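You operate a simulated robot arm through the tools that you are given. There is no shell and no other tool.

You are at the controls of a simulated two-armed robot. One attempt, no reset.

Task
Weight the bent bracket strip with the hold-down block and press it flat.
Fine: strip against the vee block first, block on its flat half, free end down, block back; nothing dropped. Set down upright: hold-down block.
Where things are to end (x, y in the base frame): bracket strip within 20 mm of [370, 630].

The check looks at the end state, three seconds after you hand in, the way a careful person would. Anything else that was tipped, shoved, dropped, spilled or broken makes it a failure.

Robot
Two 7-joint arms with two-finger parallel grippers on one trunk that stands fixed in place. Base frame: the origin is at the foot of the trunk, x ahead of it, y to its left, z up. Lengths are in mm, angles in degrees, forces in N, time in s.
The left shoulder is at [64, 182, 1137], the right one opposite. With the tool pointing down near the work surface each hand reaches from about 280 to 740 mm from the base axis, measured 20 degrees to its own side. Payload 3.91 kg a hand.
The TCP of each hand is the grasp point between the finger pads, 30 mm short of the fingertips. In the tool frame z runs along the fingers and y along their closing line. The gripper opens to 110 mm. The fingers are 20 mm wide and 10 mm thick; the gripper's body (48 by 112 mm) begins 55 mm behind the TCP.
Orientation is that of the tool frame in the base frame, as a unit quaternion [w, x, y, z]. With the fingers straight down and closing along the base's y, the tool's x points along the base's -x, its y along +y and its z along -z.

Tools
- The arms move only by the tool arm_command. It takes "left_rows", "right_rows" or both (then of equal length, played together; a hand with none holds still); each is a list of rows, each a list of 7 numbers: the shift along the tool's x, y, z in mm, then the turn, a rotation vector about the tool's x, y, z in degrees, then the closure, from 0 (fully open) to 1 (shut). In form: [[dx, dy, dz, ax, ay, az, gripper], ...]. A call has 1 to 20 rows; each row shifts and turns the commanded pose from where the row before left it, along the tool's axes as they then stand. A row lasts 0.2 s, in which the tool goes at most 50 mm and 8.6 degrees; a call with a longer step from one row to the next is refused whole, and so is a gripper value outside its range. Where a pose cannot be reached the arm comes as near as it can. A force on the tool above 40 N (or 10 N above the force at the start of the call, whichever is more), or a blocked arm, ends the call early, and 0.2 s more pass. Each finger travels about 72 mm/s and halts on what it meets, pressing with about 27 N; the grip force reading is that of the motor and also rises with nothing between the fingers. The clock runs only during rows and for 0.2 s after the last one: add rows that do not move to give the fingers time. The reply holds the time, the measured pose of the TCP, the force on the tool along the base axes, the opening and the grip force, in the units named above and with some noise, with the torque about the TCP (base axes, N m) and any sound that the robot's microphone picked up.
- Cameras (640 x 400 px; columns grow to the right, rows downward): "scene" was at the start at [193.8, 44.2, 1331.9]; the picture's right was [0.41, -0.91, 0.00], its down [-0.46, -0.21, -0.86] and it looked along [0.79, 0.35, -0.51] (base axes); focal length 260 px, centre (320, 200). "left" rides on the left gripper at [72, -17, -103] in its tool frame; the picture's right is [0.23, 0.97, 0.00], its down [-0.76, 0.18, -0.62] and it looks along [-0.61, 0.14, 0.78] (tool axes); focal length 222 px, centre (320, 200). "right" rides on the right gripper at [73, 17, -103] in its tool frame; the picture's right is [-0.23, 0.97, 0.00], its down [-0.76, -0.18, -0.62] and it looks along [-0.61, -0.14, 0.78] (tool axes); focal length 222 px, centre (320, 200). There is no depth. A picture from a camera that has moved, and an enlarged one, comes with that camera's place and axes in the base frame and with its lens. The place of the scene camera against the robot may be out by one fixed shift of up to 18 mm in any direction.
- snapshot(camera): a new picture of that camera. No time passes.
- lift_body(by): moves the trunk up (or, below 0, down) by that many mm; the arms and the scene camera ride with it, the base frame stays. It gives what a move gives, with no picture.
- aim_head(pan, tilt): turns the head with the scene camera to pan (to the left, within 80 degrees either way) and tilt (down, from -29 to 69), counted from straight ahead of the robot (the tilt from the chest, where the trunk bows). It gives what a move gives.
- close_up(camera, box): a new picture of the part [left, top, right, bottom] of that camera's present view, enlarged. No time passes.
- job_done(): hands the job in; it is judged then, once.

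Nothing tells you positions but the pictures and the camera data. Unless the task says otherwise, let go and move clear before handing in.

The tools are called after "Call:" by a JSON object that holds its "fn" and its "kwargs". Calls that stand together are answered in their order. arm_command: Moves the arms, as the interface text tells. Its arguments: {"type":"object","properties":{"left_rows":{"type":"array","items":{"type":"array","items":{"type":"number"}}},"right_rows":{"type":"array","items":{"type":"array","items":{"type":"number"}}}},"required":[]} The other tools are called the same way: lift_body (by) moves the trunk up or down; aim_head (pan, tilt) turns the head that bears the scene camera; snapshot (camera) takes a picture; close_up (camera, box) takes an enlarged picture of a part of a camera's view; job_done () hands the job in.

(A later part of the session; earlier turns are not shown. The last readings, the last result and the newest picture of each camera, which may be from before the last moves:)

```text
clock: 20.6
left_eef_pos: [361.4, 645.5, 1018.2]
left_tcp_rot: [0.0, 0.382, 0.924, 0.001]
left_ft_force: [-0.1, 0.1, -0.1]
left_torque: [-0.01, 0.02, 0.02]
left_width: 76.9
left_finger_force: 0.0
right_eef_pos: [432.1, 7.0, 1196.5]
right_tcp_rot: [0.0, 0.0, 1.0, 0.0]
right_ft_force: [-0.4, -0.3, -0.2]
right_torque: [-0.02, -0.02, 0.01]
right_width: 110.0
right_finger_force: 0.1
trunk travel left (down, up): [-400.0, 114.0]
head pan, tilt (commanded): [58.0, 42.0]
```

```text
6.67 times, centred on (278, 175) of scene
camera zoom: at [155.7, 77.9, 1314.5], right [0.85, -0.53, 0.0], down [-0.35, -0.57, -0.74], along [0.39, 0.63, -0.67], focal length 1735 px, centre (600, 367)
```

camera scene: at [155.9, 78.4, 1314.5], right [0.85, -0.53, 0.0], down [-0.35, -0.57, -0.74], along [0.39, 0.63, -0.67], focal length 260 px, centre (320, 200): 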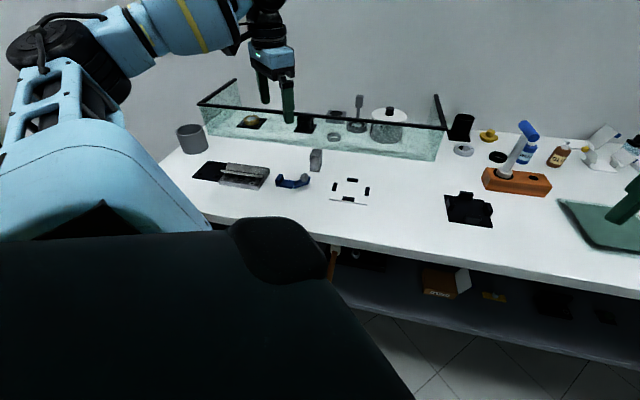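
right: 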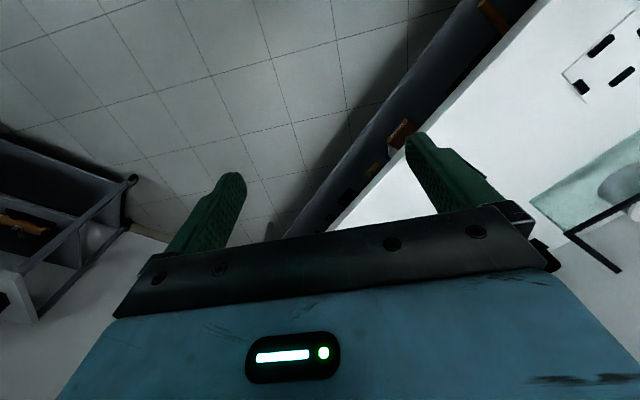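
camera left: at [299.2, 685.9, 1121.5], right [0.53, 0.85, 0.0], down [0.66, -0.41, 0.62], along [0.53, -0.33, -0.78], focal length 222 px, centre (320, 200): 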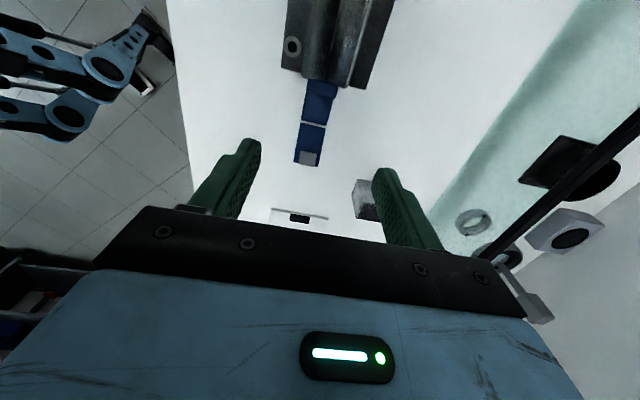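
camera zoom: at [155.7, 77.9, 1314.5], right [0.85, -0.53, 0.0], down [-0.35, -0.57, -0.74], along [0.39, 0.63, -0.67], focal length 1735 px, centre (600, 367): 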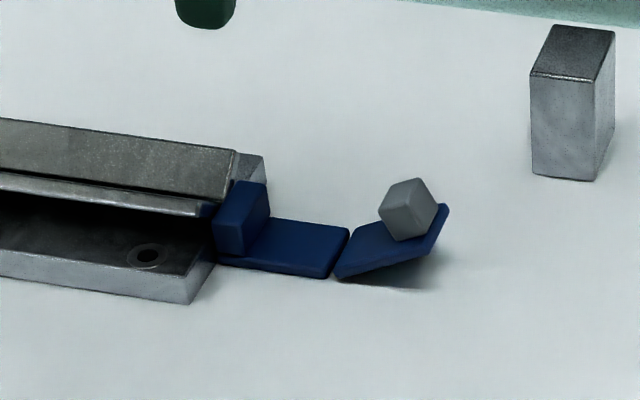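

The tab rests against the vee block's end face. I'll enlarge the hand view to get the flat half's new position before fetching the block.

Call:
{"fn": "close_up", "kwargs": {"camera": "left", "box": [272, 65, 368, 125]}}

Call:
{"fn": "close_up", "kwargs": {"camera": "left", "box": [272, 110, 368, 170]}}

Call:
{"fn": "close_up", "kwargs": {"camera": "left", "box": [320, 155, 448, 235]}}

```text
6.67 times, centred on (320, 95) of left
camera zoom: at [299.2, 685.9, 1121.5], right [0.53, 0.85, 0.0], down [0.66, -0.41, 0.62], along [0.53, -0.33, -0.78], focal length 1481 px, centre (320, 900)
```

zoom: 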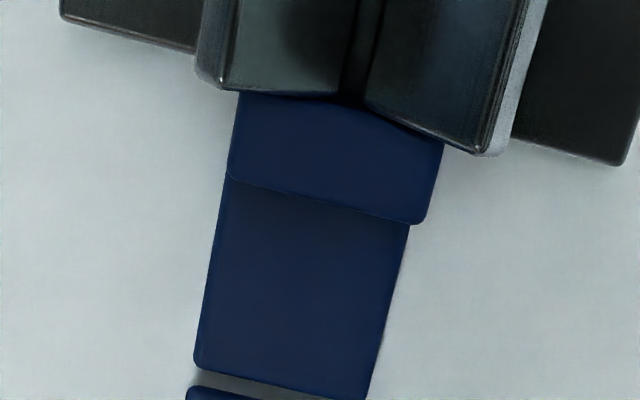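

```text
6.67 times, centred on (320, 140) of left
camera zoom: at [299.2, 685.9, 1121.5], right [0.53, 0.85, 0.0], down [0.66, -0.41, 0.62], along [0.53, -0.33, -0.78], focal length 1481 px, centre (320, 600)
```

zoom: 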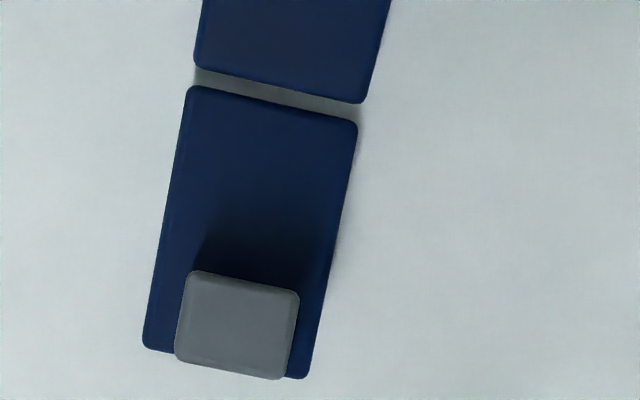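

```text
5.00 times, centred on (384, 195) of left
camera zoom: at [299.2, 685.9, 1121.5], right [0.53, 0.85, 0.0], down [0.66, -0.41, 0.62], along [0.53, -0.33, -0.78], focal length 1111 px, centre (0, 225)
```

zoom: 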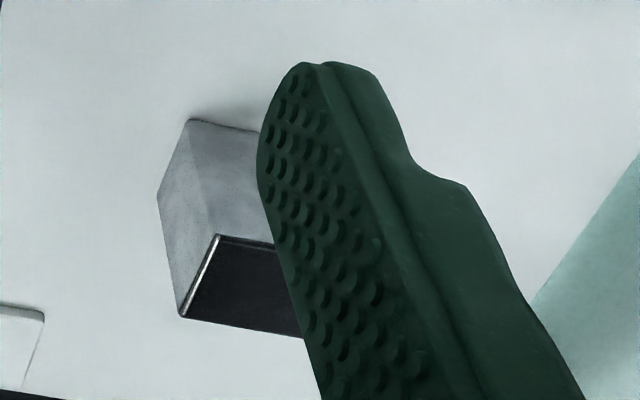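

The flat half now spans from the tab to a hinge edge centred at (375.5, 630), so the block belongs at about (362.5, 642.5). The hold-down block stands at about (505, 643.5), and I'll move above it.

Call:
{"fn": "arm_command", "kwargs": {"left_rows": [[-25.8, 24.9, 0, 0, 0, 0, 0.3], [-25.8, 24.9, 0, 0, 0, 0, 0.3], [-25.8, 24.9, 0, 0, 0, 0, 0.3], [-25.7, 25, 0, 0, 0, 0, 0.3], [0, 0, 0, 0, 0, 0, 0.3], [0, 0, 0, 0, 0, 0, 0.3], [0, 0, 0, 0, 0, 0, 0.3]]}}

Call:
{"fn": "snapshot", "kwargs": {"camera": "left"}}

Call:
{"fn": "snapshot", "kwargs": {"camera": "scene"}}

```text
clock: 22.2
left_eef_pos: [504.5, 642.0, 1017.3]
left_tcp_rot: [0.001, 0.381, 0.924, 0.0]
left_ft_force: [0.5, 0.4, 0.2]
left_torque: [-0.04, 0.02, 0.03]
left_width: 77.1
left_finger_force: 0.0
right_eef_pos: [432.2, 8.1, 1196.3]
right_tcp_rot: [0.001, 0.0, 1.0, -0.001]
right_ft_force: [-0.3, 0.4, 0.2]
right_torque: [0.02, 0.02, 0.01]
right_width: 109.9
right_finger_force: 0.1
trunk travel left (down, up): [-400.0, 114.0]
head pan, tilt (commanded): [58.0, 42.0]
```

```text
taken
camera left: at [441.9, 682.0, 1121.6], right [0.53, 0.85, 0.0], down [0.66, -0.41, 0.62], along [0.53, -0.33, -0.78], focal length 222 px, centre (320, 200)
```

left: 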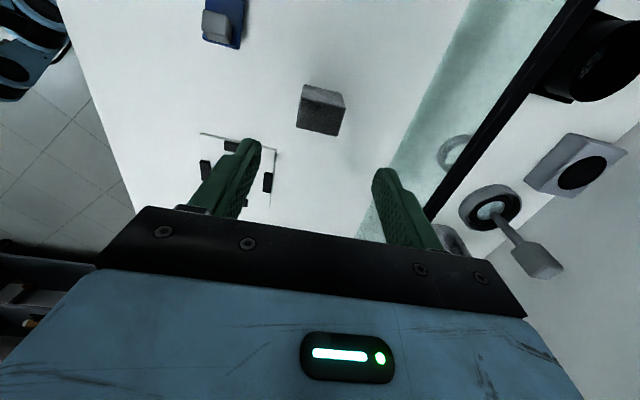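

```text
taken
camera scene: at [155.3, 77.9, 1314.6], right [0.85, -0.53, 0.0], down [-0.35, -0.57, -0.74], along [0.39, 0.63, -0.67], focal length 260 px, centre (320, 200)
```

scene: 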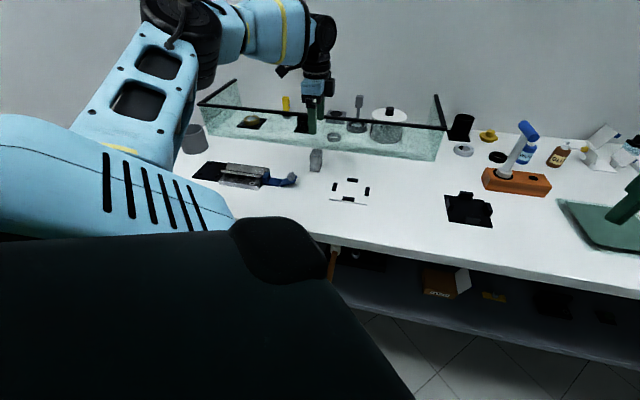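

Call:
{"fn": "close_up", "kwargs": {"camera": "left", "box": [272, 75, 368, 135]}}

```text
6.67 times, centred on (320, 105) of left
camera zoom: at [441.9, 682.0, 1121.6], right [0.53, 0.85, 0.0], down [0.66, -0.41, 0.62], along [0.53, -0.33, -0.78], focal length 1481 px, centre (320, 833)
```

zoom: 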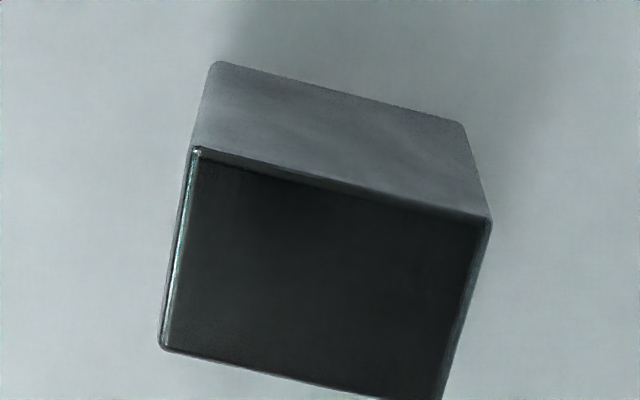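

The block's top centre is at about (503.5, 644) with its top at z = 904, and the fingers straddle its 43 mm faces. I'll descend to TCP z = 888.

Call:
{"fn": "arm_command", "kwargs": {"left_rows": [[1.5, 0, 10, 0, 0, 0, 0.3], [0, 0, 20, 0, 0, 0, 0.3], [0, 0, 20, 0, 0, 0, 0.3], [0, 0, 20, 0, 0, 0, 0.3], [0, 0, 20, 0, 0, 0, 0.3], [0, 0, 15, 0, 0, 0, 0.3], [0, 0, 12, 0, 0, 0, 0.3], [0, 0, 12, 0, 0, 0, 0.3], [0, 0, 0, 0, 0, 0, 0.3], [0, 0, 0, 0, 0, 0, 0.3]]}}

Call:
{"fn": "snapshot", "kwargs": {"camera": "left"}}

Call:
{"fn": "close_up", "kwargs": {"camera": "scene", "box": [260, 110, 356, 180]}}

```text
clock: 24.4
left_eef_pos: [504.4, 641.4, 889.7]
left_tcp_rot: [0.0, 0.382, 0.924, 0.0]
left_ft_force: [-0.4, -0.3, 0.6]
left_torque: [0.01, -0.01, 0.01]
left_width: 76.8
left_finger_force: 0.0
right_eef_pos: [432.5, 7.5, 1197.4]
right_tcp_rot: [0.0, -0.001, 1.0, 0.0]
right_ft_force: [0.0, 0.1, -0.2]
right_torque: [-0.02, 0.02, -0.01]
right_width: 109.9
right_finger_force: 0.1
trunk travel left (down, up): [-400.0, 114.0]
head pan, tilt (commanded): [58.0, 42.0]
```

```text
taken
camera left: at [442.4, 681.9, 994.1], right [0.53, 0.85, 0.0], down [0.66, -0.41, 0.62], along [0.53, -0.33, -0.78], focal length 222 px, centre (320, 200)
```

left: 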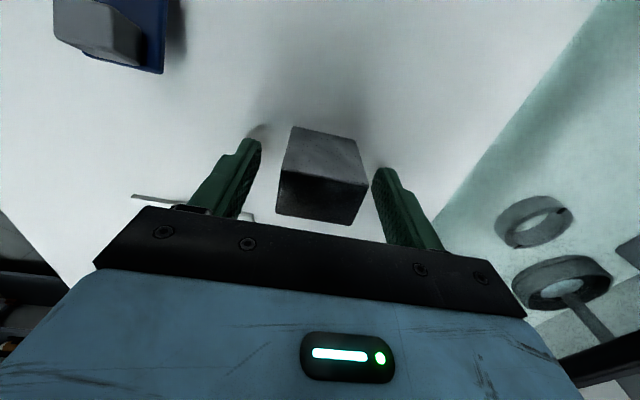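

```text
5.71 times, centred on (308, 145) of scene
camera zoom: at [155.9, 78.1, 1314.5], right [0.85, -0.53, 0.0], down [-0.35, -0.57, -0.74], along [0.39, 0.63, -0.67], focal length 1487 px, centre (389, 514)
```

zoom: 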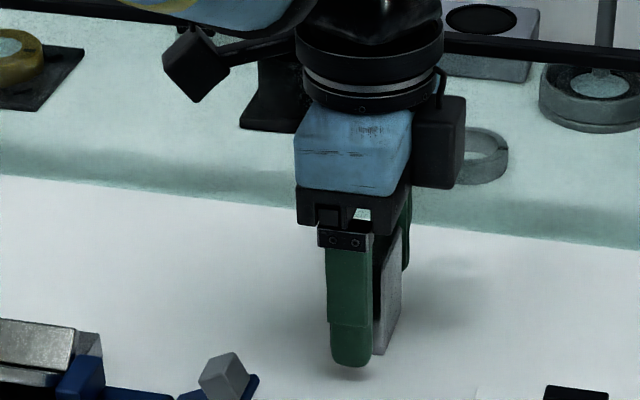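

Call:
{"fn": "close_up", "kwargs": {"camera": "left", "box": [224, 110, 416, 230]}}

```text
3.33 times, centred on (320, 170) of left
camera zoom: at [442.4, 681.9, 994.1], right [0.53, 0.85, 0.0], down [0.66, -0.41, 0.62], along [0.53, -0.33, -0.78], focal length 740 px, centre (320, 300)
```

zoom: 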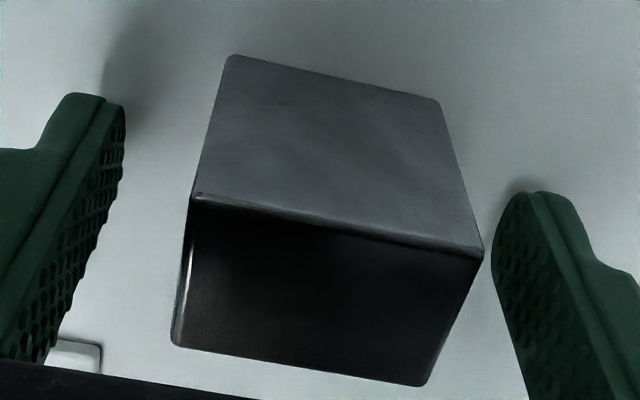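

The fingers straddle the block with its centre about 2 mm ahead in tool x. I'll correct that and close on it without lifting.

Call:
{"fn": "arm_command", "kwargs": {"left_rows": [[2, -0.7, 1, 0, 0, 0, 0.3], [0, 0, 0, 0, 0, 0, 0.5], [0, 0, 0, 0, 0, 0, 0.6], [0, 0, 0, 0, 0, 0, 0.7], [0, 0, 0, 0, 0, 0, 1], [0, 0, 0, 0, 0, 0, 1], [0, 0, 0, 0, 0, 0, 1]]}}

Call:
{"fn": "close_up", "kwargs": {"camera": "left", "box": [224, 110, 416, 230]}}

```text
clock: 26.0
left_eef_pos: [502.5, 643.2, 889.3]
left_tcp_rot: [0.0, 0.382, 0.924, 0.001]
left_ft_force: [0.9, -1.8, -0.2]
left_torque: [-0.03, 0.03, -0.01]
left_width: 43.9
left_finger_force: 27.2
right_eef_pos: [431.8, 7.3, 1196.2]
right_tcp_rot: [0.001, 0.0, 1.0, 0.0]
right_ft_force: [-0.1, 0.4, -0.1]
right_torque: [-0.02, -0.01, 0.03]
right_width: 110.0
right_finger_force: 0.1
trunk travel left (down, up): [-400.0, 114.0]
head pan, tilt (commanded): [58.0, 42.0]
```

```text
3.33 times, centred on (320, 170) of left
camera zoom: at [440.5, 682.9, 993.1], right [0.53, 0.85, 0.0], down [0.66, -0.41, 0.62], along [0.53, -0.33, -0.78], focal length 740 px, centre (320, 300)
```

zoom: 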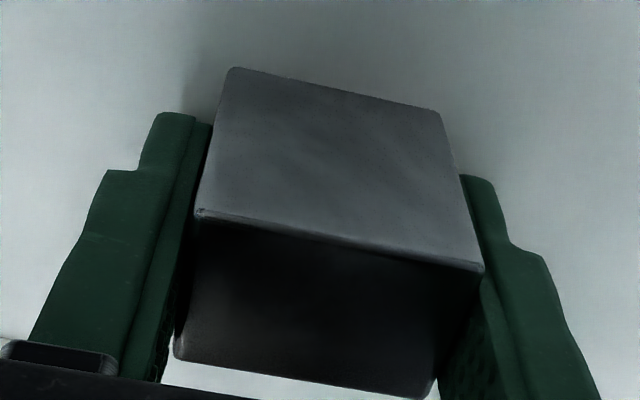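

The block is gripped at 43.9 mm, centred in the fingers. I'll lift a little first to check the hold.

Call:
{"fn": "arm_command", "kwargs": {"left_rows": [[0, 0, -2, 0, 0, 0, 1], [0, 0, -4, 0, 0, 0, 1], [0, 0, -8, 0, 0, 0, 1], [0, 0, 0, 0, 0, 0, 1], [0, 0, 0, 0, 0, 0, 1]]}}

Call:
{"fn": "close_up", "kwargs": {"camera": "scene", "box": [260, 110, 356, 180]}}

Call:
{"fn": "close_up", "kwargs": {"camera": "left", "box": [224, 110, 416, 230]}}

```text
clock: 27.2
left_eef_pos: [502.2, 642.1, 901.0]
left_tcp_rot: [0.001, 0.382, 0.924, 0.0]
left_ft_force: [0.7, 1.2, -5.2]
left_torque: [-0.01, -0.02, -0.01]
left_width: 43.9
left_finger_force: 26.7
right_eef_pos: [432.6, 8.7, 1195.9]
right_tcp_rot: [0.0, 0.0, 1.0, -0.001]
right_ft_force: [-1.2, -0.5, -0.4]
right_torque: [-0.01, 0.0, 0.02]
right_width: 110.0
right_finger_force: 0.1
trunk travel left (down, up): [-400.0, 114.0]
head pan, tilt (commanded): [58.0, 42.0]
```

```text
5.71 times, centred on (308, 145) of scene
camera zoom: at [156.2, 78.5, 1314.4], right [0.85, -0.53, 0.0], down [-0.35, -0.57, -0.74], along [0.39, 0.63, -0.67], focal length 1487 px, centre (389, 514)
```

zoom: 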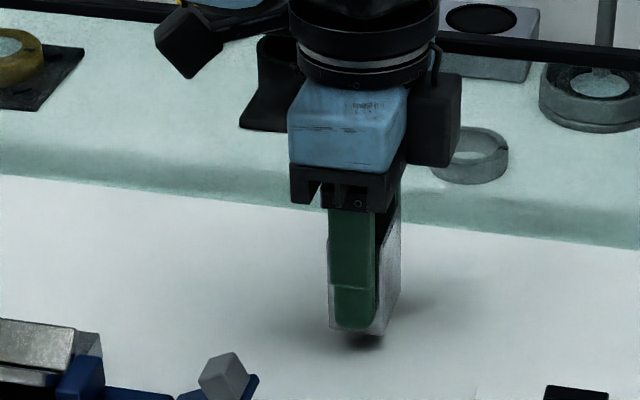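

```text
3.33 times, centred on (320, 170) of left
camera zoom: at [440.3, 683.1, 1005.9], right [0.53, 0.85, 0.0], down [0.66, -0.41, 0.62], along [0.53, -0.33, -0.78], focal length 740 px, centre (320, 300)
```

zoom: 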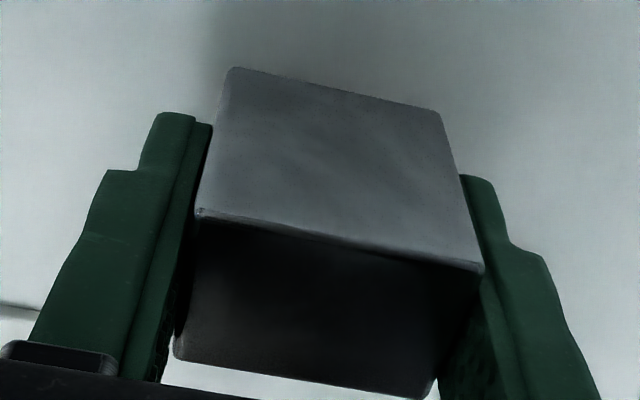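

The block hangs securely, weighing about 5 N, with no slip. I'll raise it and carry it over the flat half.

Call:
{"fn": "arm_command", "kwargs": {"left_rows": [[0, 0, -14, 0, 0, 0, 1], [0, 0, -14, 0, 0, 0, 1], [0, 0, -14, 0, 0, 0, 1], [0, 0, -14, 0, 0, 0, 1], [12.4, -12.4, 0, 0, 0, 0, 1], [12.4, -12.4, 0, 0, 0, 0, 1], [12.4, -12.4, 0, 0, 0, 0, 1], [12.4, -12.4, 0, 0, 0, 0, 1], [12.4, -12.4, 0, 0, 0, 0, 1], [12.4, -12.4, 0, 0, 0, 0, 1], [12.3, -12.3, 0, 0, 0, 0, 1], [12.3, -12.3, 0, 0, 0, 0, 1], [0, 0, 0, 0, 0, 0, 1], [0, 0, 0, 0, 0, 0, 1], [0, 0, 0, 0, 0, 0, 1]]}}

Call:
{"fn": "snapshot", "kwargs": {"camera": "left"}}

Call:
{"fn": "close_up", "kwargs": {"camera": "scene", "box": [214, 125, 326, 195]}}

```text
clock: 30.4
left_eef_pos: [363.6, 642.5, 958.6]
left_tcp_rot: [0.0, 0.382, 0.924, 0.001]
left_ft_force: [-0.1, 0.9, -4.5]
left_torque: [0.02, 0.01, 0.05]
left_width: 44.0
left_finger_force: 26.8
right_eef_pos: [431.4, 8.5, 1196.6]
right_tcp_rot: [0.001, 0.0, 1.0, 0.0]
right_ft_force: [-0.2, 0.5, 0.8]
right_torque: [0.02, 0.02, -0.03]
right_width: 110.0
right_finger_force: 0.0
trunk travel left (down, up): [-400.0, 114.0]
head pan, tilt (commanded): [58.0, 42.0]
```

```text
taken
camera left: at [300.4, 682.4, 1061.1], right [0.53, 0.85, 0.0], down [0.66, -0.41, 0.62], along [0.53, -0.33, -0.78], focal length 222 px, centre (320, 200)
```

left: 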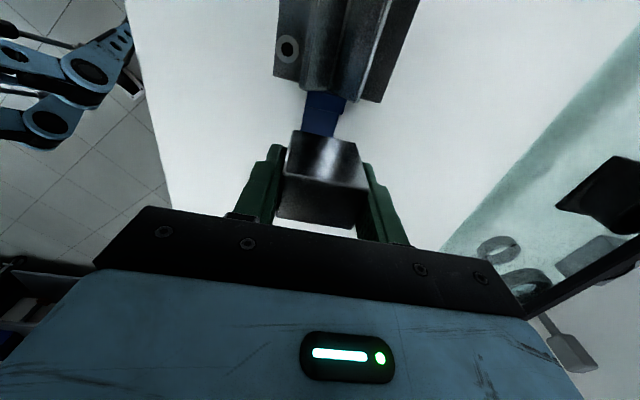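

```text
5.71 times, centred on (270, 160) of scene
camera zoom: at [156.2, 78.5, 1314.4], right [0.85, -0.53, 0.0], down [-0.35, -0.57, -0.74], along [0.39, 0.63, -0.67], focal length 1487 px, centre (606, 429)
```

zoom: 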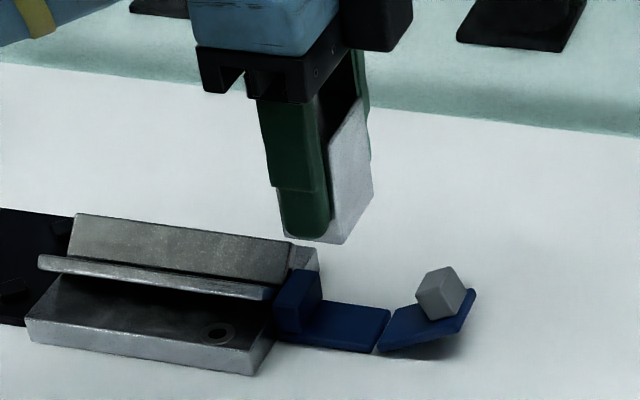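

The block hangs over the flat half. I'll lower it until its base is just above the tab's top and check clearance.

Call:
{"fn": "arm_command", "kwargs": {"left_rows": [[0, 0, 10, 0, 0, 0, 1], [0, 0, 10, 0, 0, 0, 1], [0, 0, 8, 0, 0, 0, 1], [0, 0, 7, 0, 0, 0, 1], [0, 0, 0, 0, 0, 0, 1], [0, 0, 0, 0, 0, 0, 1]]}}

Call:
{"fn": "close_up", "kwargs": {"camera": "scene", "box": [238, 150, 318, 200]}}

Call:
{"fn": "close_up", "kwargs": {"camera": "left", "box": [240, 70, 400, 170]}}

```text
clock: 31.8
left_eef_pos: [362.0, 643.8, 922.6]
left_tcp_rot: [0.0, 0.382, 0.924, 0.0]
left_ft_force: [0.6, -0.4, -6.1]
left_torque: [0.01, 0.01, 0.04]
left_width: 43.7
left_finger_force: 26.8
right_eef_pos: [433.0, 7.5, 1195.8]
right_tcp_rot: [0.0, 0.0, 1.0, 0.0]
right_ft_force: [0.5, 0.1, -0.1]
right_torque: [0.01, -0.02, -0.02]
right_width: 110.1
right_finger_force: 0.1
trunk travel left (down, up): [-400.0, 114.0]
head pan, tilt (commanded): [58.0, 42.0]
```

```text
8.00 times, centred on (278, 175) of scene
camera zoom: at [156.1, 78.6, 1314.4], right [0.85, -0.53, 0.0], down [-0.35, -0.57, -0.74], along [0.39, 0.63, -0.67], focal length 2082 px, centre (656, 400)
```

zoom: 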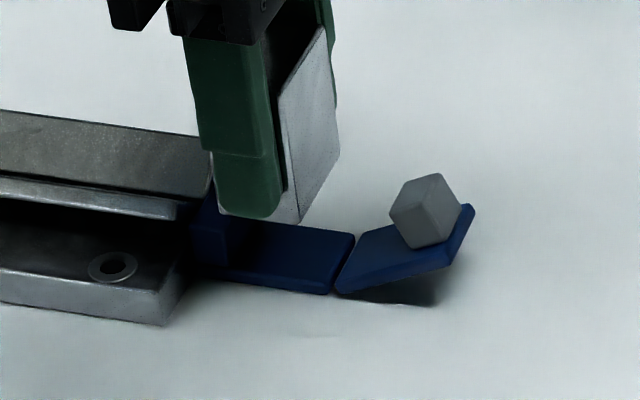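

```text
4.00 times, centred on (320, 120) of left
camera zoom: at [300.3, 683.3, 1026.6], right [0.53, 0.85, 0.0], down [0.66, -0.41, 0.62], along [0.53, -0.33, -0.78], focal length 888 px, centre (320, 520)
```

zoom: 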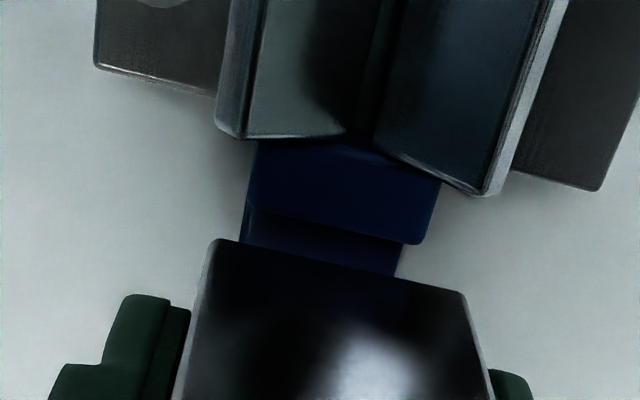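

The block's front face has about 3 mm clearance to the tab, and I'll shift 3 mm sideways to centre it on the strip. Then I'll lower it in small steps onto the flat half.

Call:
{"fn": "arm_command", "kwargs": {"left_rows": [[0, -3, 2, 0, 0, 0, 1], [0, 0, 4, 0, 0, 0, 1], [0, 0, 4, 0, 0, 0, 1], [0, 0, 4, 0, 0, 0, 1], [0, 0, 4, 0, 0, 0, 1], [0, 0, 0, 0, 0, 0, 1], [0, 0, 0, 0, 0, 0, 1]]}}

Call:
{"fn": "close_up", "kwargs": {"camera": "scene", "box": [238, 150, 318, 200]}}

Call:
{"fn": "close_up", "kwargs": {"camera": "left", "box": [240, 70, 400, 170]}}

```text
clock: 33.4
left_eef_pos: [360.2, 642.0, 904.0]
left_tcp_rot: [0.001, 0.382, 0.924, -0.001]
left_ft_force: [0.0, 0.5, -5.4]
left_torque: [0.0, -0.04, -0.01]
left_width: 43.9
left_finger_force: 27.1
right_eef_pos: [432.8, 8.9, 1196.0]
right_tcp_rot: [-0.001, 0.0, 1.0, 0.001]
right_ft_force: [0.2, -0.2, -0.1]
right_torque: [0.0, 0.02, 0.01]
right_width: 110.1
right_finger_force: 0.1
trunk travel left (down, up): [-400.0, 114.0]
head pan, tilt (commanded): [58.0, 42.0]
```

```text
8.00 times, centred on (278, 175) of scene
camera zoom: at [156.1, 78.5, 1314.4], right [0.85, -0.53, 0.0], down [-0.35, -0.57, -0.74], along [0.39, 0.63, -0.67], focal length 2082 px, centre (656, 400)
```

zoom: 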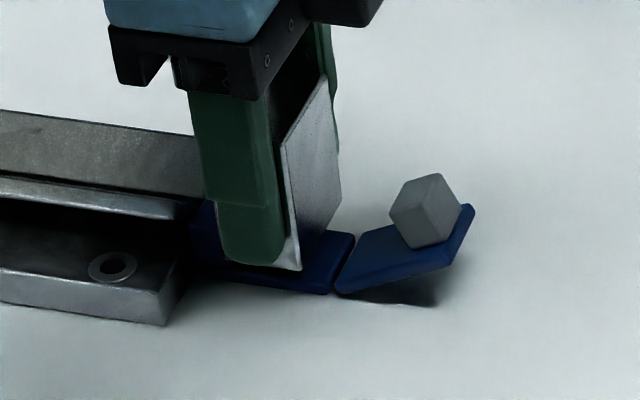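

```text
4.00 times, centred on (320, 120) of left
camera zoom: at [298.2, 681.5, 1008.6], right [0.53, 0.85, 0.0], down [0.66, -0.41, 0.62], along [0.53, -0.33, -0.78], focal length 888 px, centre (320, 520)
```

zoom: 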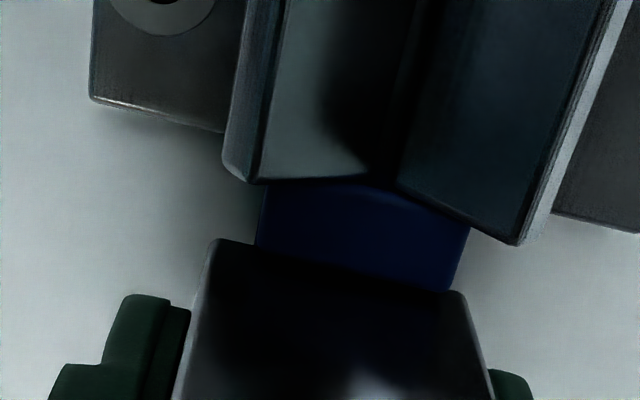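

No contact with the tab, and the strip is undisturbed. About 9 mm remains, so I'll lower gently.

Call:
{"fn": "arm_command", "kwargs": {"left_rows": [[0, 0, 3, 0, 0, 0, 1], [0, 0, 2, 0, 0, 0, 1], [0, 0, 1, 0, 0, 0, 1], [0, 0, 1, 0, 0, 0, 1], [0, 0, 0, 0, 0, 0, 1]]}}

Call:
{"fn": "close_up", "kwargs": {"camera": "scene", "box": [238, 150, 318, 200]}}

```text
clock: 34.6
left_eef_pos: [361.8, 639.8, 898.2]
left_tcp_rot: [0.0, 0.382, 0.924, 0.0]
left_ft_force: [-0.9, -0.7, -5.7]
left_torque: [-0.01, -0.03, 0.01]
left_width: 44.1
left_finger_force: 26.6
right_eef_pos: [431.3, 7.6, 1197.4]
right_tcp_rot: [0.001, 0.0, 1.0, 0.0]
right_ft_force: [-0.3, -0.3, 0.2]
right_torque: [0.02, 0.03, -0.02]
right_width: 109.9
right_finger_force: 0.0
trunk travel left (down, up): [-400.0, 114.0]
head pan, tilt (commanded): [58.0, 42.0]
```

```text
8.00 times, centred on (278, 175) of scene
camera zoom: at [156.1, 78.5, 1314.4], right [0.85, -0.53, 0.0], down [-0.35, -0.57, -0.74], along [0.39, 0.63, -0.67], focal length 2082 px, centre (656, 400)
```

zoom: 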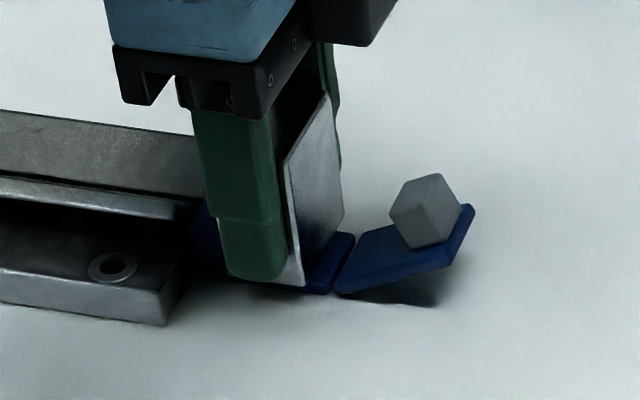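

Call:
{"fn": "arm_command", "kwargs": {"left_rows": [[0, 0, 1, 0, 0, 0, 1], [0, 0, 1, 0, 0, 0, 1], [0, 0, 0, 0, 0, 0, 1]]}}

```text
clock: 35.4
left_eef_pos: [360.4, 640.7, 896.6]
left_tcp_rot: [-0.001, 0.382, 0.924, 0.0]
left_ft_force: [-0.3, 0.5, -4.6]
left_torque: [-0.02, 0.0, -0.02]
left_width: 43.9
left_finger_force: 27.2
right_eef_pos: [432.5, 9.4, 1194.7]
right_tcp_rot: [0.0, 0.0, 1.0, 0.0]
right_ft_force: [0.5, 0.3, 0.2]
right_torque: [0.0, 0.0, 0.01]
right_width: 110.0
right_finger_force: 0.1
trunk travel left (down, up): [-400.0, 114.0]
head pan, tilt (commanded): [58.0, 42.0]
```

Call:
{"fn": "arm_command", "kwargs": {"left_rows": [[0, 0, 1, 0, 0, 0, 1], [0, 0, 1, 0, 0, 0, 1], [0, 0, 0, 0, 0, 0, 1]]}}

Call:
{"fn": "close_up", "kwargs": {"camera": "scene", "box": [238, 150, 318, 200]}}

```text
clock: 36.2
left_eef_pos: [361.1, 641.6, 895.5]
left_tcp_rot: [0.002, 0.382, 0.924, 0.002]
left_ft_force: [2.8, 1.1, 1.5]
left_torque: [-0.02, -0.02, 0.01]
left_width: 43.7
left_finger_force: 27.0
right_eef_pos: [431.7, 6.9, 1197.3]
right_tcp_rot: [0.0, 0.0, 1.0, 0.0]
right_ft_force: [0.7, 0.0, 0.6]
right_torque: [0.0, 0.01, 0.0]
right_width: 110.1
right_finger_force: 0.1
trunk travel left (down, up): [-400.0, 114.0]
head pan, tilt (commanded): [58.0, 42.0]
```

```text
8.00 times, centred on (278, 175) of scene
camera zoom: at [156.0, 78.0, 1314.5], right [0.85, -0.53, 0.0], down [-0.35, -0.57, -0.74], along [0.39, 0.63, -0.67], focal length 2082 px, centre (656, 400)
```

zoom: 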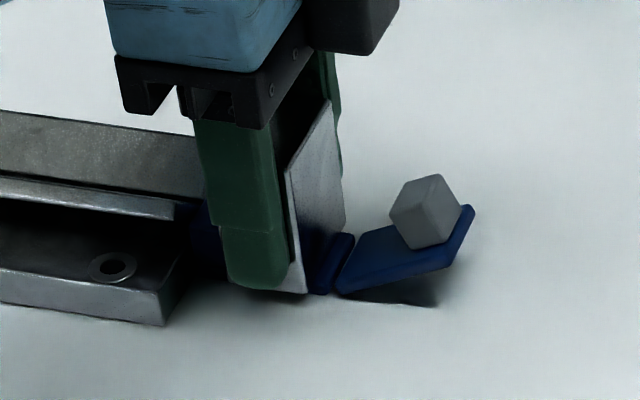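

The load has transferred: the vertical force went from −5 N to +1.5 N, so the block stands on the flat half. I'll release it slowly.

Call:
{"fn": "arm_command", "kwargs": {"left_rows": [[0, 0, 0, 0, 0, 0, 0.55], [0, 0, 0, 0, 0, 0, 0.5], [0, 0, 0, 0, 0, 0, 0.4], [0, 0, 0, 0, 0, 0, 0.3], [0, 0, 0, 0, 0, 0, 0.3], [0, 0, 0, 0, 0, 0, 0.3]]}}

Call:
{"fn": "close_up", "kwargs": {"camera": "scene", "box": [238, 150, 318, 200]}}

Call:
{"fn": "snapshot", "kwargs": {"camera": "left"}}

```text
clock: 37.6
left_eef_pos: [360.6, 640.3, 894.9]
left_tcp_rot: [0.0, 0.382, 0.924, 0.0]
left_ft_force: [0.7, -0.7, 0.5]
left_torque: [0.03, 0.02, -0.02]
left_width: 77.1
left_finger_force: 0.1
right_eef_pos: [432.2, 8.7, 1196.2]
right_tcp_rot: [0.001, 0.0, 1.0, 0.0]
right_ft_force: [0.0, 0.5, 0.2]
right_torque: [0.03, -0.05, 0.02]
right_width: 110.1
right_finger_force: 0.0
trunk travel left (down, up): [-400.0, 114.0]
head pan, tilt (commanded): [58.0, 42.0]
```

```text
8.00 times, centred on (278, 175) of scene
camera zoom: at [155.8, 78.0, 1314.5], right [0.85, -0.53, 0.0], down [-0.35, -0.57, -0.74], along [0.39, 0.63, -0.67], focal length 2082 px, centre (656, 400)
```

zoom: 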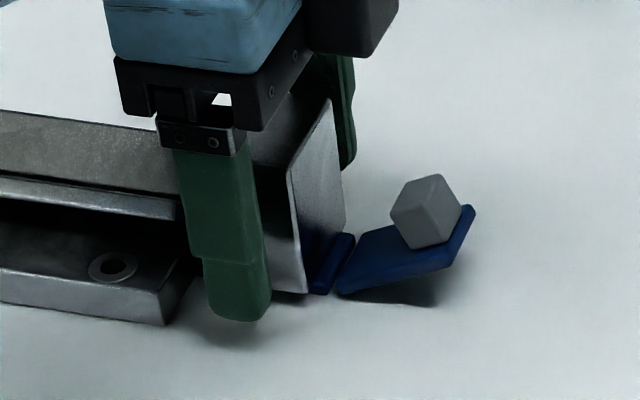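

```text
taken
camera left: at [297.6, 680.5, 998.2], right [0.53, 0.85, 0.0], down [0.66, -0.41, 0.62], along [0.53, -0.33, -0.78], focal length 222 px, centre (320, 200)
```

left: 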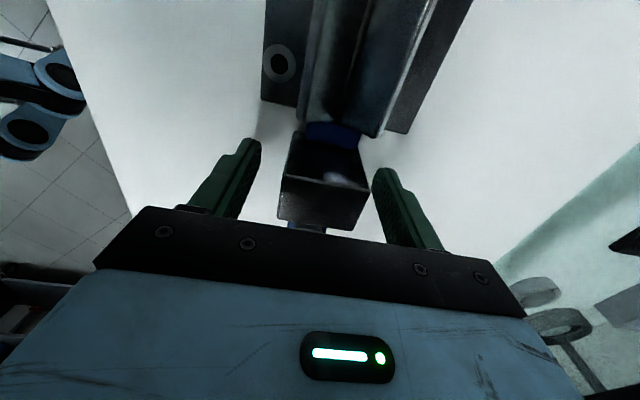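

The block stands on the flat half on its own. I'll raise the open fingers clear of it, then move out over the free end and close them.

Call:
{"fn": "arm_command", "kwargs": {"left_rows": [[0, 0, -5, 0, 0, 0, 0.3], [0, 0, -15, 0, 0, 0, 0.3], [0, 0, -25, 0, 0, 0, 0.3], [0, 0, -30, 0, 0, 0, 0.3], [0, 0, -30, 0, 0, 0, 0.3], [-20, 0, 0, 0, 0, 0, 0.3], [-20, 0, 0, 0, 0, 0, 0.6], [-16, 0, 0, 0, 0, 0, 1], [0, 0, 0, 0, 0, 0, 1], [0, 0, 0, 0, 0, 0, 1], [0, 0, 0, 0, 0, 0, 1]]}}

Call:
{"fn": "snapshot", "kwargs": {"camera": "left"}}

Call:
{"fn": "close_up", "kwargs": {"camera": "scene", "box": [222, 130, 334, 200]}}

```text
clock: 40.0
left_eef_pos: [401.5, 600.4, 999.8]
left_tcp_rot: [0.001, 0.382, 0.924, 0.001]
left_ft_force: [1.1, 0.0, 0.1]
left_torque: [0.01, 0.03, 0.02]
left_width: 0.2
left_finger_force: 26.6
right_eef_pos: [432.1, 7.5, 1196.6]
right_tcp_rot: [0.0, 0.0, 1.0, 0.0]
right_ft_force: [0.3, 1.3, 0.3]
right_torque: [-0.01, 0.0, 0.03]
right_width: 109.7
right_finger_force: 0.1
trunk travel left (down, up): [-400.0, 114.0]
head pan, tilt (commanded): [58.0, 42.0]
```

```text
taken
camera left: at [338.1, 640.8, 1104.5], right [0.53, 0.85, 0.0], down [0.66, -0.41, 0.62], along [0.53, -0.33, -0.78], focal length 222 px, centre (320, 200)
```

left: 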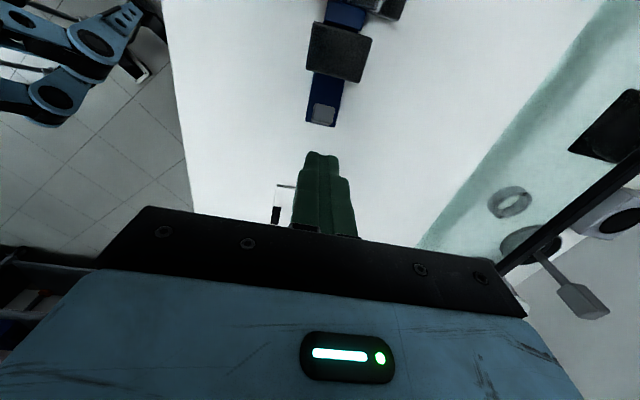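

```text
5.71 times, centred on (278, 165) of scene
camera zoom: at [155.8, 78.2, 1314.5], right [0.85, -0.53, 0.0], down [-0.35, -0.57, -0.74], along [0.39, 0.63, -0.67], focal length 1487 px, centre (560, 400)
```

zoom: 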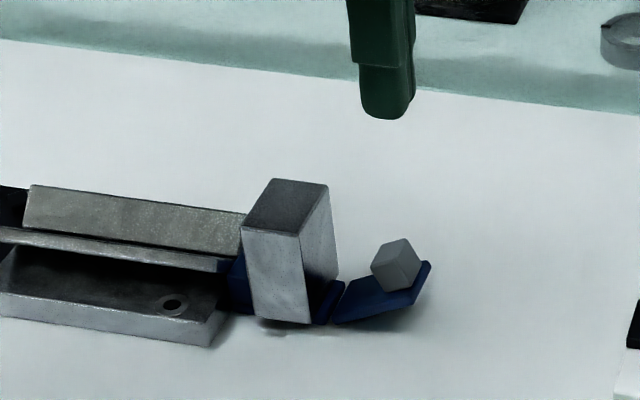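

Call:
{"fn": "close_up", "kwargs": {"camera": "left", "box": [272, 70, 368, 130]}}

Call:
{"fn": "close_up", "kwargs": {"camera": "left", "box": [272, 0, 400, 80]}}

```text
6.67 times, centred on (320, 100) of left
camera zoom: at [338.1, 640.8, 1104.5], right [0.53, 0.85, 0.0], down [0.66, -0.41, 0.62], along [0.53, -0.33, -0.78], focal length 1481 px, centre (320, 867)
```

zoom: 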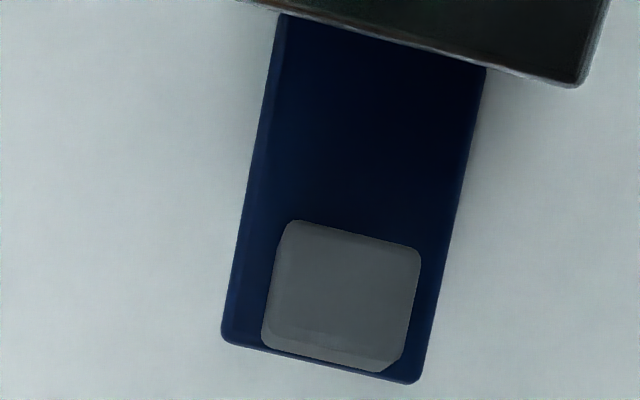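

```text
5.00 times, centred on (336, 40) of left
camera zoom: at [338.1, 640.8, 1104.5], right [0.53, 0.85, 0.0], down [0.66, -0.41, 0.62], along [0.53, -0.33, -0.78], focal length 1111 px, centre (240, 1000)
```

zoom: 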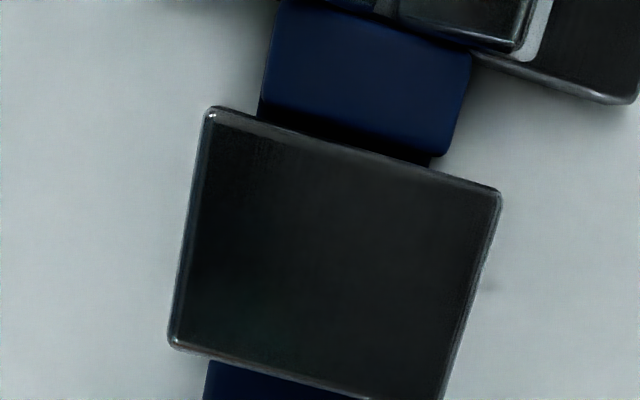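

The free end sits about 9 mm beyond the finger axis, with the small cube just under the fingertips and its top edge near z = 891. I'll shift 4 mm outward and descend to just above the cube.

Call:
{"fn": "arm_command", "kwargs": {"left_rows": [[-4, 0.7, 10, 0, 0, 0, 1], [0, 0, 20, 0, 0, 0, 1], [0, 0, 20, 0, 0, 0, 1], [0, 0, 15, 0, 0, 0, 1], [0, 0, 5, 0, 0, 0, 1], [0, 0, 0, 0, 0, 0, 1], [0, 0, 0, 0, 0, 0, 1]]}}

Call:
{"fn": "close_up", "kwargs": {"camera": "scene", "box": [238, 150, 318, 200]}}

Call:
{"fn": "close_up", "kwargs": {"camera": "left", "box": [240, 60, 400, 160]}}

```text
clock: 41.6
left_eef_pos: [404.7, 598.5, 929.5]
left_tcp_rot: [0.0, 0.382, 0.924, 0.0]
left_ft_force: [-0.5, 0.4, -0.9]
left_torque: [0.01, -0.02, 0.0]
left_width: 0.3
left_finger_force: 27.2
right_eef_pos: [430.9, 8.2, 1196.2]
right_tcp_rot: [0.0, 0.0, 1.0, -0.001]
right_ft_force: [-0.3, -1.1, 0.5]
right_torque: [0.01, -0.01, 0.02]
right_width: 110.2
right_finger_force: 0.0
trunk travel left (down, up): [-400.0, 114.0]
head pan, tilt (commanded): [58.0, 42.0]
```

```text
8.00 times, centred on (278, 175) of scene
camera zoom: at [155.8, 78.1, 1314.5], right [0.85, -0.53, 0.0], down [-0.35, -0.57, -0.74], along [0.39, 0.63, -0.67], focal length 2082 px, centre (656, 400)
```

zoom: 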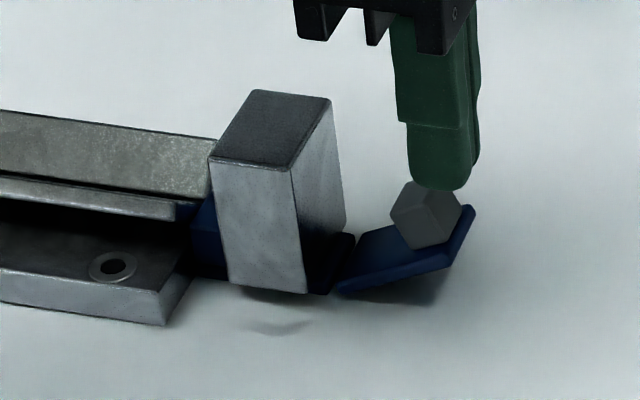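

```text
4.00 times, centred on (320, 110) of left
camera zoom: at [341.7, 638.6, 1033.4], right [0.53, 0.85, 0.0], down [0.66, -0.41, 0.62], along [0.53, -0.33, -0.78], focal length 888 px, centre (320, 560)
```

zoom: 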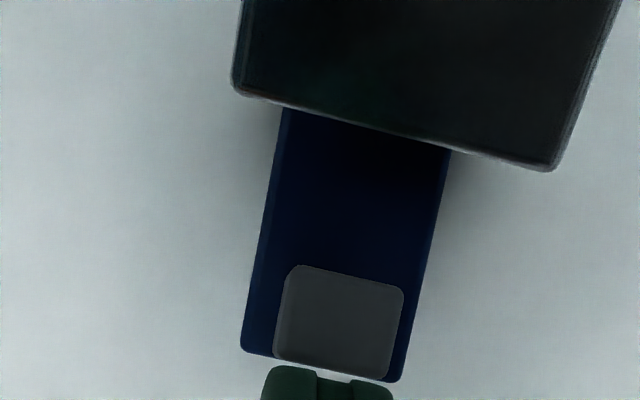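

The fingertips are right above the cube. I'll press down in 2 mm steps and watch the force.

Call:
{"fn": "arm_command", "kwargs": {"left_rows": [[0, 0, 2, 0, 0, 0, 1], [0, 0, 2, 0, 0, 0, 1], [0, 0, 2, 0, 0, 0, 1], [0, 0, 2, 0, 0, 0, 1], [0, 0, 2, 0, 0, 0, 1], [0, 0, 0, 0, 0, 0, 1]]}}

Call:
{"fn": "close_up", "kwargs": {"camera": "scene", "box": [238, 150, 318, 200]}}

```text
clock: 43.0
left_eef_pos: [404.4, 597.9, 920.0]
left_tcp_rot: [0.0, 0.382, 0.924, 0.0]
left_ft_force: [0.6, -1.4, 2.2]
left_torque: [0.01, 0.0, 0.02]
left_width: 0.0
left_finger_force: 26.9
right_eef_pos: [431.8, 8.1, 1196.5]
right_tcp_rot: [0.0, 0.0, 1.0, 0.0]
right_ft_force: [-0.4, -0.8, 0.9]
right_torque: [-0.02, 0.02, -0.04]
right_width: 109.9
right_finger_force: 0.0
trunk travel left (down, up): [-400.0, 114.0]
head pan, tilt (commanded): [58.0, 42.0]
```

```text
8.00 times, centred on (278, 175) of scene
camera zoom: at [155.8, 77.8, 1314.5], right [0.85, -0.53, 0.0], down [-0.35, -0.57, -0.74], along [0.39, 0.63, -0.67], focal length 2082 px, centre (656, 400)
```

zoom: 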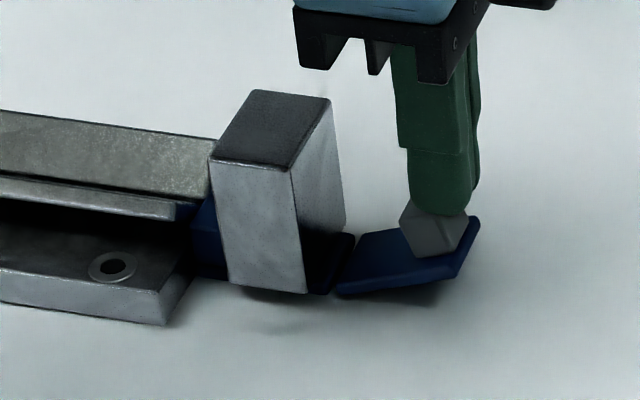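

The bent half is already turning down at about 2 N, and the block is steady. I'll continue pressing.

Call:
{"fn": "arm_command", "kwargs": {"left_rows": [[0, 0, 2, 0, 0, 0, 1], [0, 0, 2, 0, 0, 0, 1], [0, 0, 2, 0, 0, 0, 1], [0, 0, 2, 0, 0, 0, 1], [0, 0, 0, 0, 0, 0, 1]]}}

Call:
{"fn": "close_up", "kwargs": {"camera": "scene", "box": [238, 150, 318, 200]}}

```text
clock: 44.2
left_eef_pos: [403.4, 599.7, 911.2]
left_tcp_rot: [0.0, 0.382, 0.924, 0.0]
left_ft_force: [1.5, -0.9, 0.6]
left_torque: [-0.01, 0.02, 0.0]
left_width: 0.0
left_finger_force: 27.0
right_eef_pos: [431.8, 9.1, 1196.9]
right_tcp_rot: [0.0, 0.0, 1.0, 0.0]
right_ft_force: [1.1, -0.4, -0.7]
right_torque: [0.02, -0.01, 0.01]
right_width: 109.8
right_finger_force: 0.1
trunk travel left (down, up): [-400.0, 114.0]
head pan, tilt (commanded): [58.0, 42.0]
```

```text
8.00 times, centred on (278, 175) of scene
camera zoom: at [155.8, 78.0, 1314.5], right [0.85, -0.53, 0.0], down [-0.35, -0.57, -0.74], along [0.39, 0.63, -0.67], focal length 2082 px, centre (656, 400)
```

zoom: 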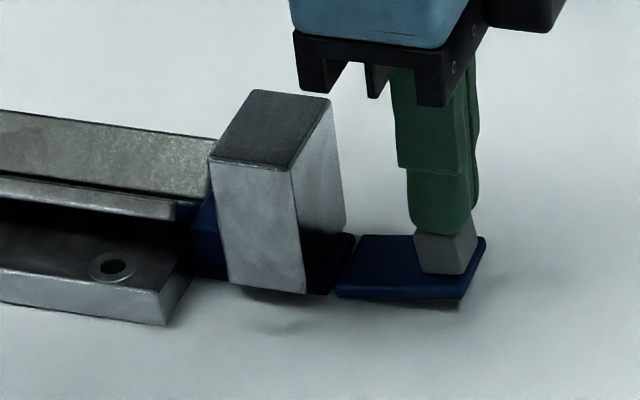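

Call:
{"fn": "arm_command", "kwargs": {"left_rows": [[0, 0, 2, 0, 0, 0, 1], [0, 0, 2, 0, 0, 0, 1], [0, 0, 1, 0, 0, 0, 1], [0, 0, 0, 0, 0, 0, 1]]}}

Call:
{"fn": "close_up", "kwargs": {"camera": "scene", "box": [238, 150, 318, 200]}}

```text
clock: 45.2
left_eef_pos: [402.5, 599.0, 906.3]
left_tcp_rot: [0.0, 0.381, 0.924, 0.0]
left_ft_force: [-0.6, -0.2, -0.1]
left_torque: [-0.02, 0.0, -0.02]
left_width: 0.0
left_finger_force: 26.5
right_eef_pos: [432.1, 8.6, 1195.6]
right_tcp_rot: [-0.001, -0.001, 1.0, 0.001]
right_ft_force: [-0.1, -0.2, -0.4]
right_torque: [0.03, 0.0, 0.02]
right_width: 110.1
right_finger_force: 0.1
trunk travel left (down, up): [-400.0, 114.0]
head pan, tilt (commanded): [58.0, 42.0]
```

```text
8.00 times, centred on (278, 175) of scene
camera zoom: at [155.8, 78.1, 1314.5], right [0.85, -0.53, 0.0], down [-0.35, -0.57, -0.74], along [0.39, 0.63, -0.67], focal length 2082 px, centre (656, 400)
```

zoom: 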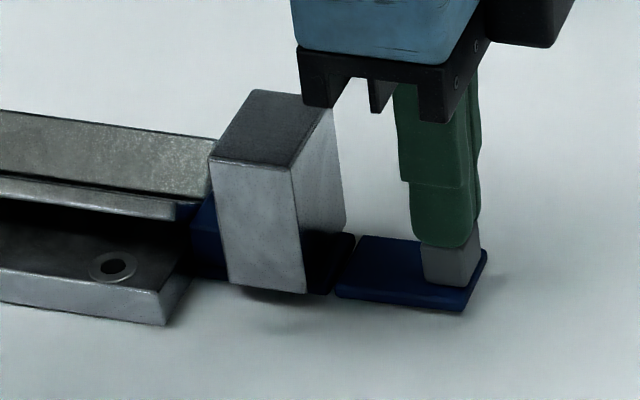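

Nearly flat now. I'll continue in 1 mm steps until it bottoms out.

Call:
{"fn": "arm_command", "kwargs": {"left_rows": [[0, 0, 1, 0, 0, 0, 1], [0, 0, 1, 0, 0, 0, 1], [0, 0, 1, 0, 0, 0, 1], [0, 0, 0, 0, 0, 0, 1]]}}

Call:
{"fn": "close_up", "kwargs": {"camera": "scene", "box": [238, 150, 318, 200]}}

```text
clock: 46.2
left_eef_pos: [402.7, 598.2, 904.3]
left_tcp_rot: [0.0, 0.382, 0.924, 0.001]
left_ft_force: [1.3, 0.3, 1.4]
left_torque: [-0.04, 0.02, -0.03]
left_width: 0.0
left_finger_force: 27.1
right_eef_pos: [431.5, 7.4, 1196.5]
right_tcp_rot: [0.0, 0.0, 1.0, 0.0]
right_ft_force: [0.0, -0.4, 0.4]
right_torque: [0.04, -0.02, 0.01]
right_width: 110.1
right_finger_force: 0.0
trunk travel left (down, up): [-400.0, 114.0]
head pan, tilt (commanded): [58.0, 42.0]
```

```text
8.00 times, centred on (278, 175) of scene
camera zoom: at [155.8, 77.8, 1314.5], right [0.85, -0.53, 0.0], down [-0.35, -0.57, -0.74], along [0.39, 0.63, -0.67], focal length 2082 px, centre (656, 400)
```

zoom: 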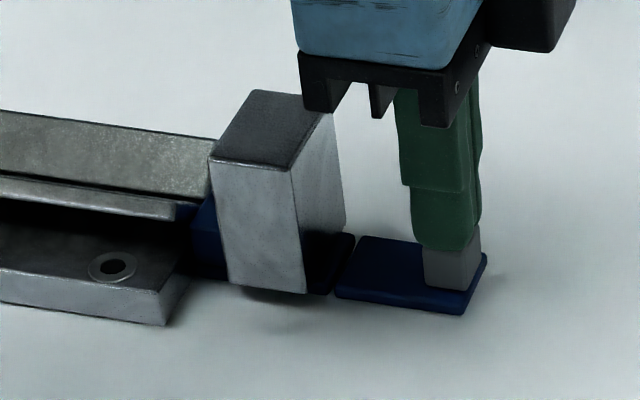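

Call:
{"fn": "arm_command", "kwargs": {"left_rows": [[0, 0, 1, 0, 0, 0, 1], [0, 0, 1, 0, 0, 0, 1], [0, 0, 0, 0, 0, 0, 1]]}}

Call:
{"fn": "close_up", "kwargs": {"camera": "scene", "box": [246, 155, 310, 195]}}

```text
clock: 47.0
left_eef_pos: [402.9, 599.3, 903.9]
left_tcp_rot: [0.001, 0.381, 0.924, 0.002]
left_ft_force: [-3.2, 2.4, 17.6]
left_torque: [0.1, 0.09, 0.04]
left_width: 0.0
left_finger_force: 27.0
right_eef_pos: [429.6, 7.2, 1197.0]
right_tcp_rot: [0.001, 0.0, 1.0, 0.001]
right_ft_force: [-0.2, -0.5, -0.5]
right_torque: [-0.01, 0.01, 0.0]
right_width: 109.9
right_finger_force: 0.0
trunk travel left (down, up): [-400.0, 114.0]
head pan, tilt (commanded): [58.0, 42.0]
```

```text
10.00 times, centred on (278, 175) of scene
camera zoom: at [154.4, 76.8, 1314.9], right [0.85, -0.53, 0.0], down [-0.35, -0.57, -0.74], along [0.39, 0.63, -0.67], focal length 2602 px, centre (740, 450)
```

zoom: 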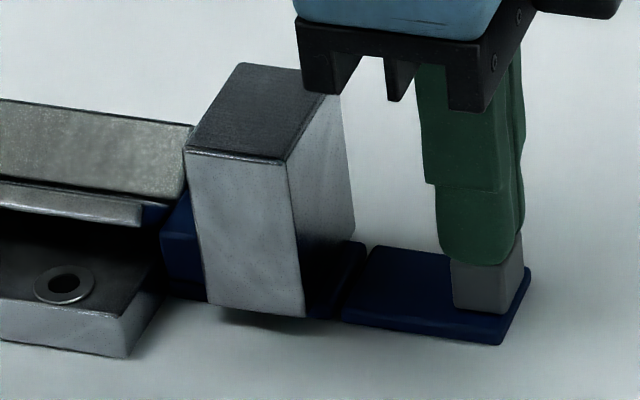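

It bottoms out at 17.6 N. I'll press 1 mm further, hold a moment, then ease off 3 mm to see whether it stays down.

Call:
{"fn": "arm_command", "kwargs": {"left_rows": [[0, 0, 0.8, 0, 0, 0, 1], [0, 0, 0, 0, 0, 0, 1], [0, 0, 0, 0, 0, 0, 1], [0, 0, 0, 0, 0, 0, 1], [0, 0, 0, 0, 0, 0, 1]]}}

Call:
{"fn": "arm_command", "kwargs": {"left_rows": [[0, 0, -2, 0, 0, 0, 1], [0, 0, -2, 0, 0, 0, 1], [0, 0, -3, 0, 0, 0, 1], [0, 0, -5, 0, 0, 0, 1], [0, 0, 0, 0, 0, 0, 1], [0, 0, 0, 0, 0, 0, 1]]}}

Call:
{"fn": "close_up", "kwargs": {"camera": "scene", "box": [246, 155, 310, 195]}}

```text
clock: 48.2
left_eef_pos: [403.2, 598.1, 903.2]
left_tcp_rot: [0.002, 0.382, 0.924, 0.002]
left_ft_force: [1.3, 9.3, 29.9]
left_torque: [0.31, 0.0, -0.1]
left_width: 0.1
left_finger_force: 27.2
right_eef_pos: [429.7, 5.7, 1198.0]
right_tcp_rot: [0.001, 0.0, 1.0, 0.001]
right_ft_force: [0.5, 0.8, 0.1]
right_torque: [-0.01, 0.01, 0.02]
right_width: 109.7
right_finger_force: 0.1
trunk travel left (down, up): [-400.0, 114.0]
head pan, tilt (commanded): [58.0, 42.0]
```

```text
clock: 49.6
left_eef_pos: [403.9, 598.7, 911.5]
left_tcp_rot: [0.001, 0.382, 0.924, 0.0]
left_ft_force: [-0.2, -0.5, 0.3]
left_torque: [-0.01, -0.03, 0.01]
left_width: 0.1
left_finger_force: 26.6
right_eef_pos: [432.4, 7.1, 1195.5]
right_tcp_rot: [0.0, 0.0, 1.0, 0.001]
right_ft_force: [0.4, 0.2, 0.3]
right_torque: [0.0, 0.02, -0.01]
right_width: 110.0
right_finger_force: 0.0
trunk travel left (down, up): [-400.0, 114.0]
head pan, tilt (commanded): [58.0, 42.0]
```

```text
10.00 times, centred on (278, 175) of scene
camera zoom: at [155.8, 78.0, 1314.5], right [0.85, -0.53, 0.0], down [-0.35, -0.57, -0.74], along [0.39, 0.63, -0.67], focal length 2602 px, centre (740, 450)
```

zoom: 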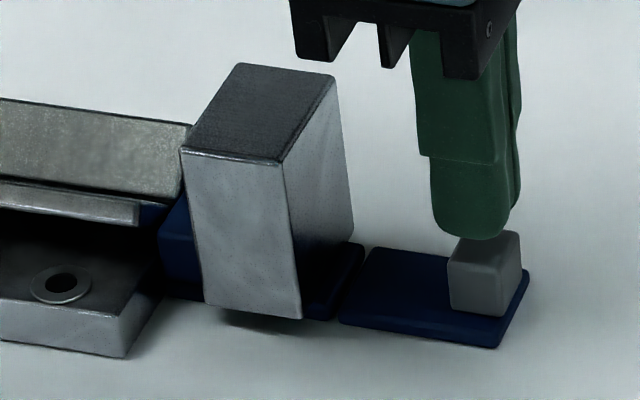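

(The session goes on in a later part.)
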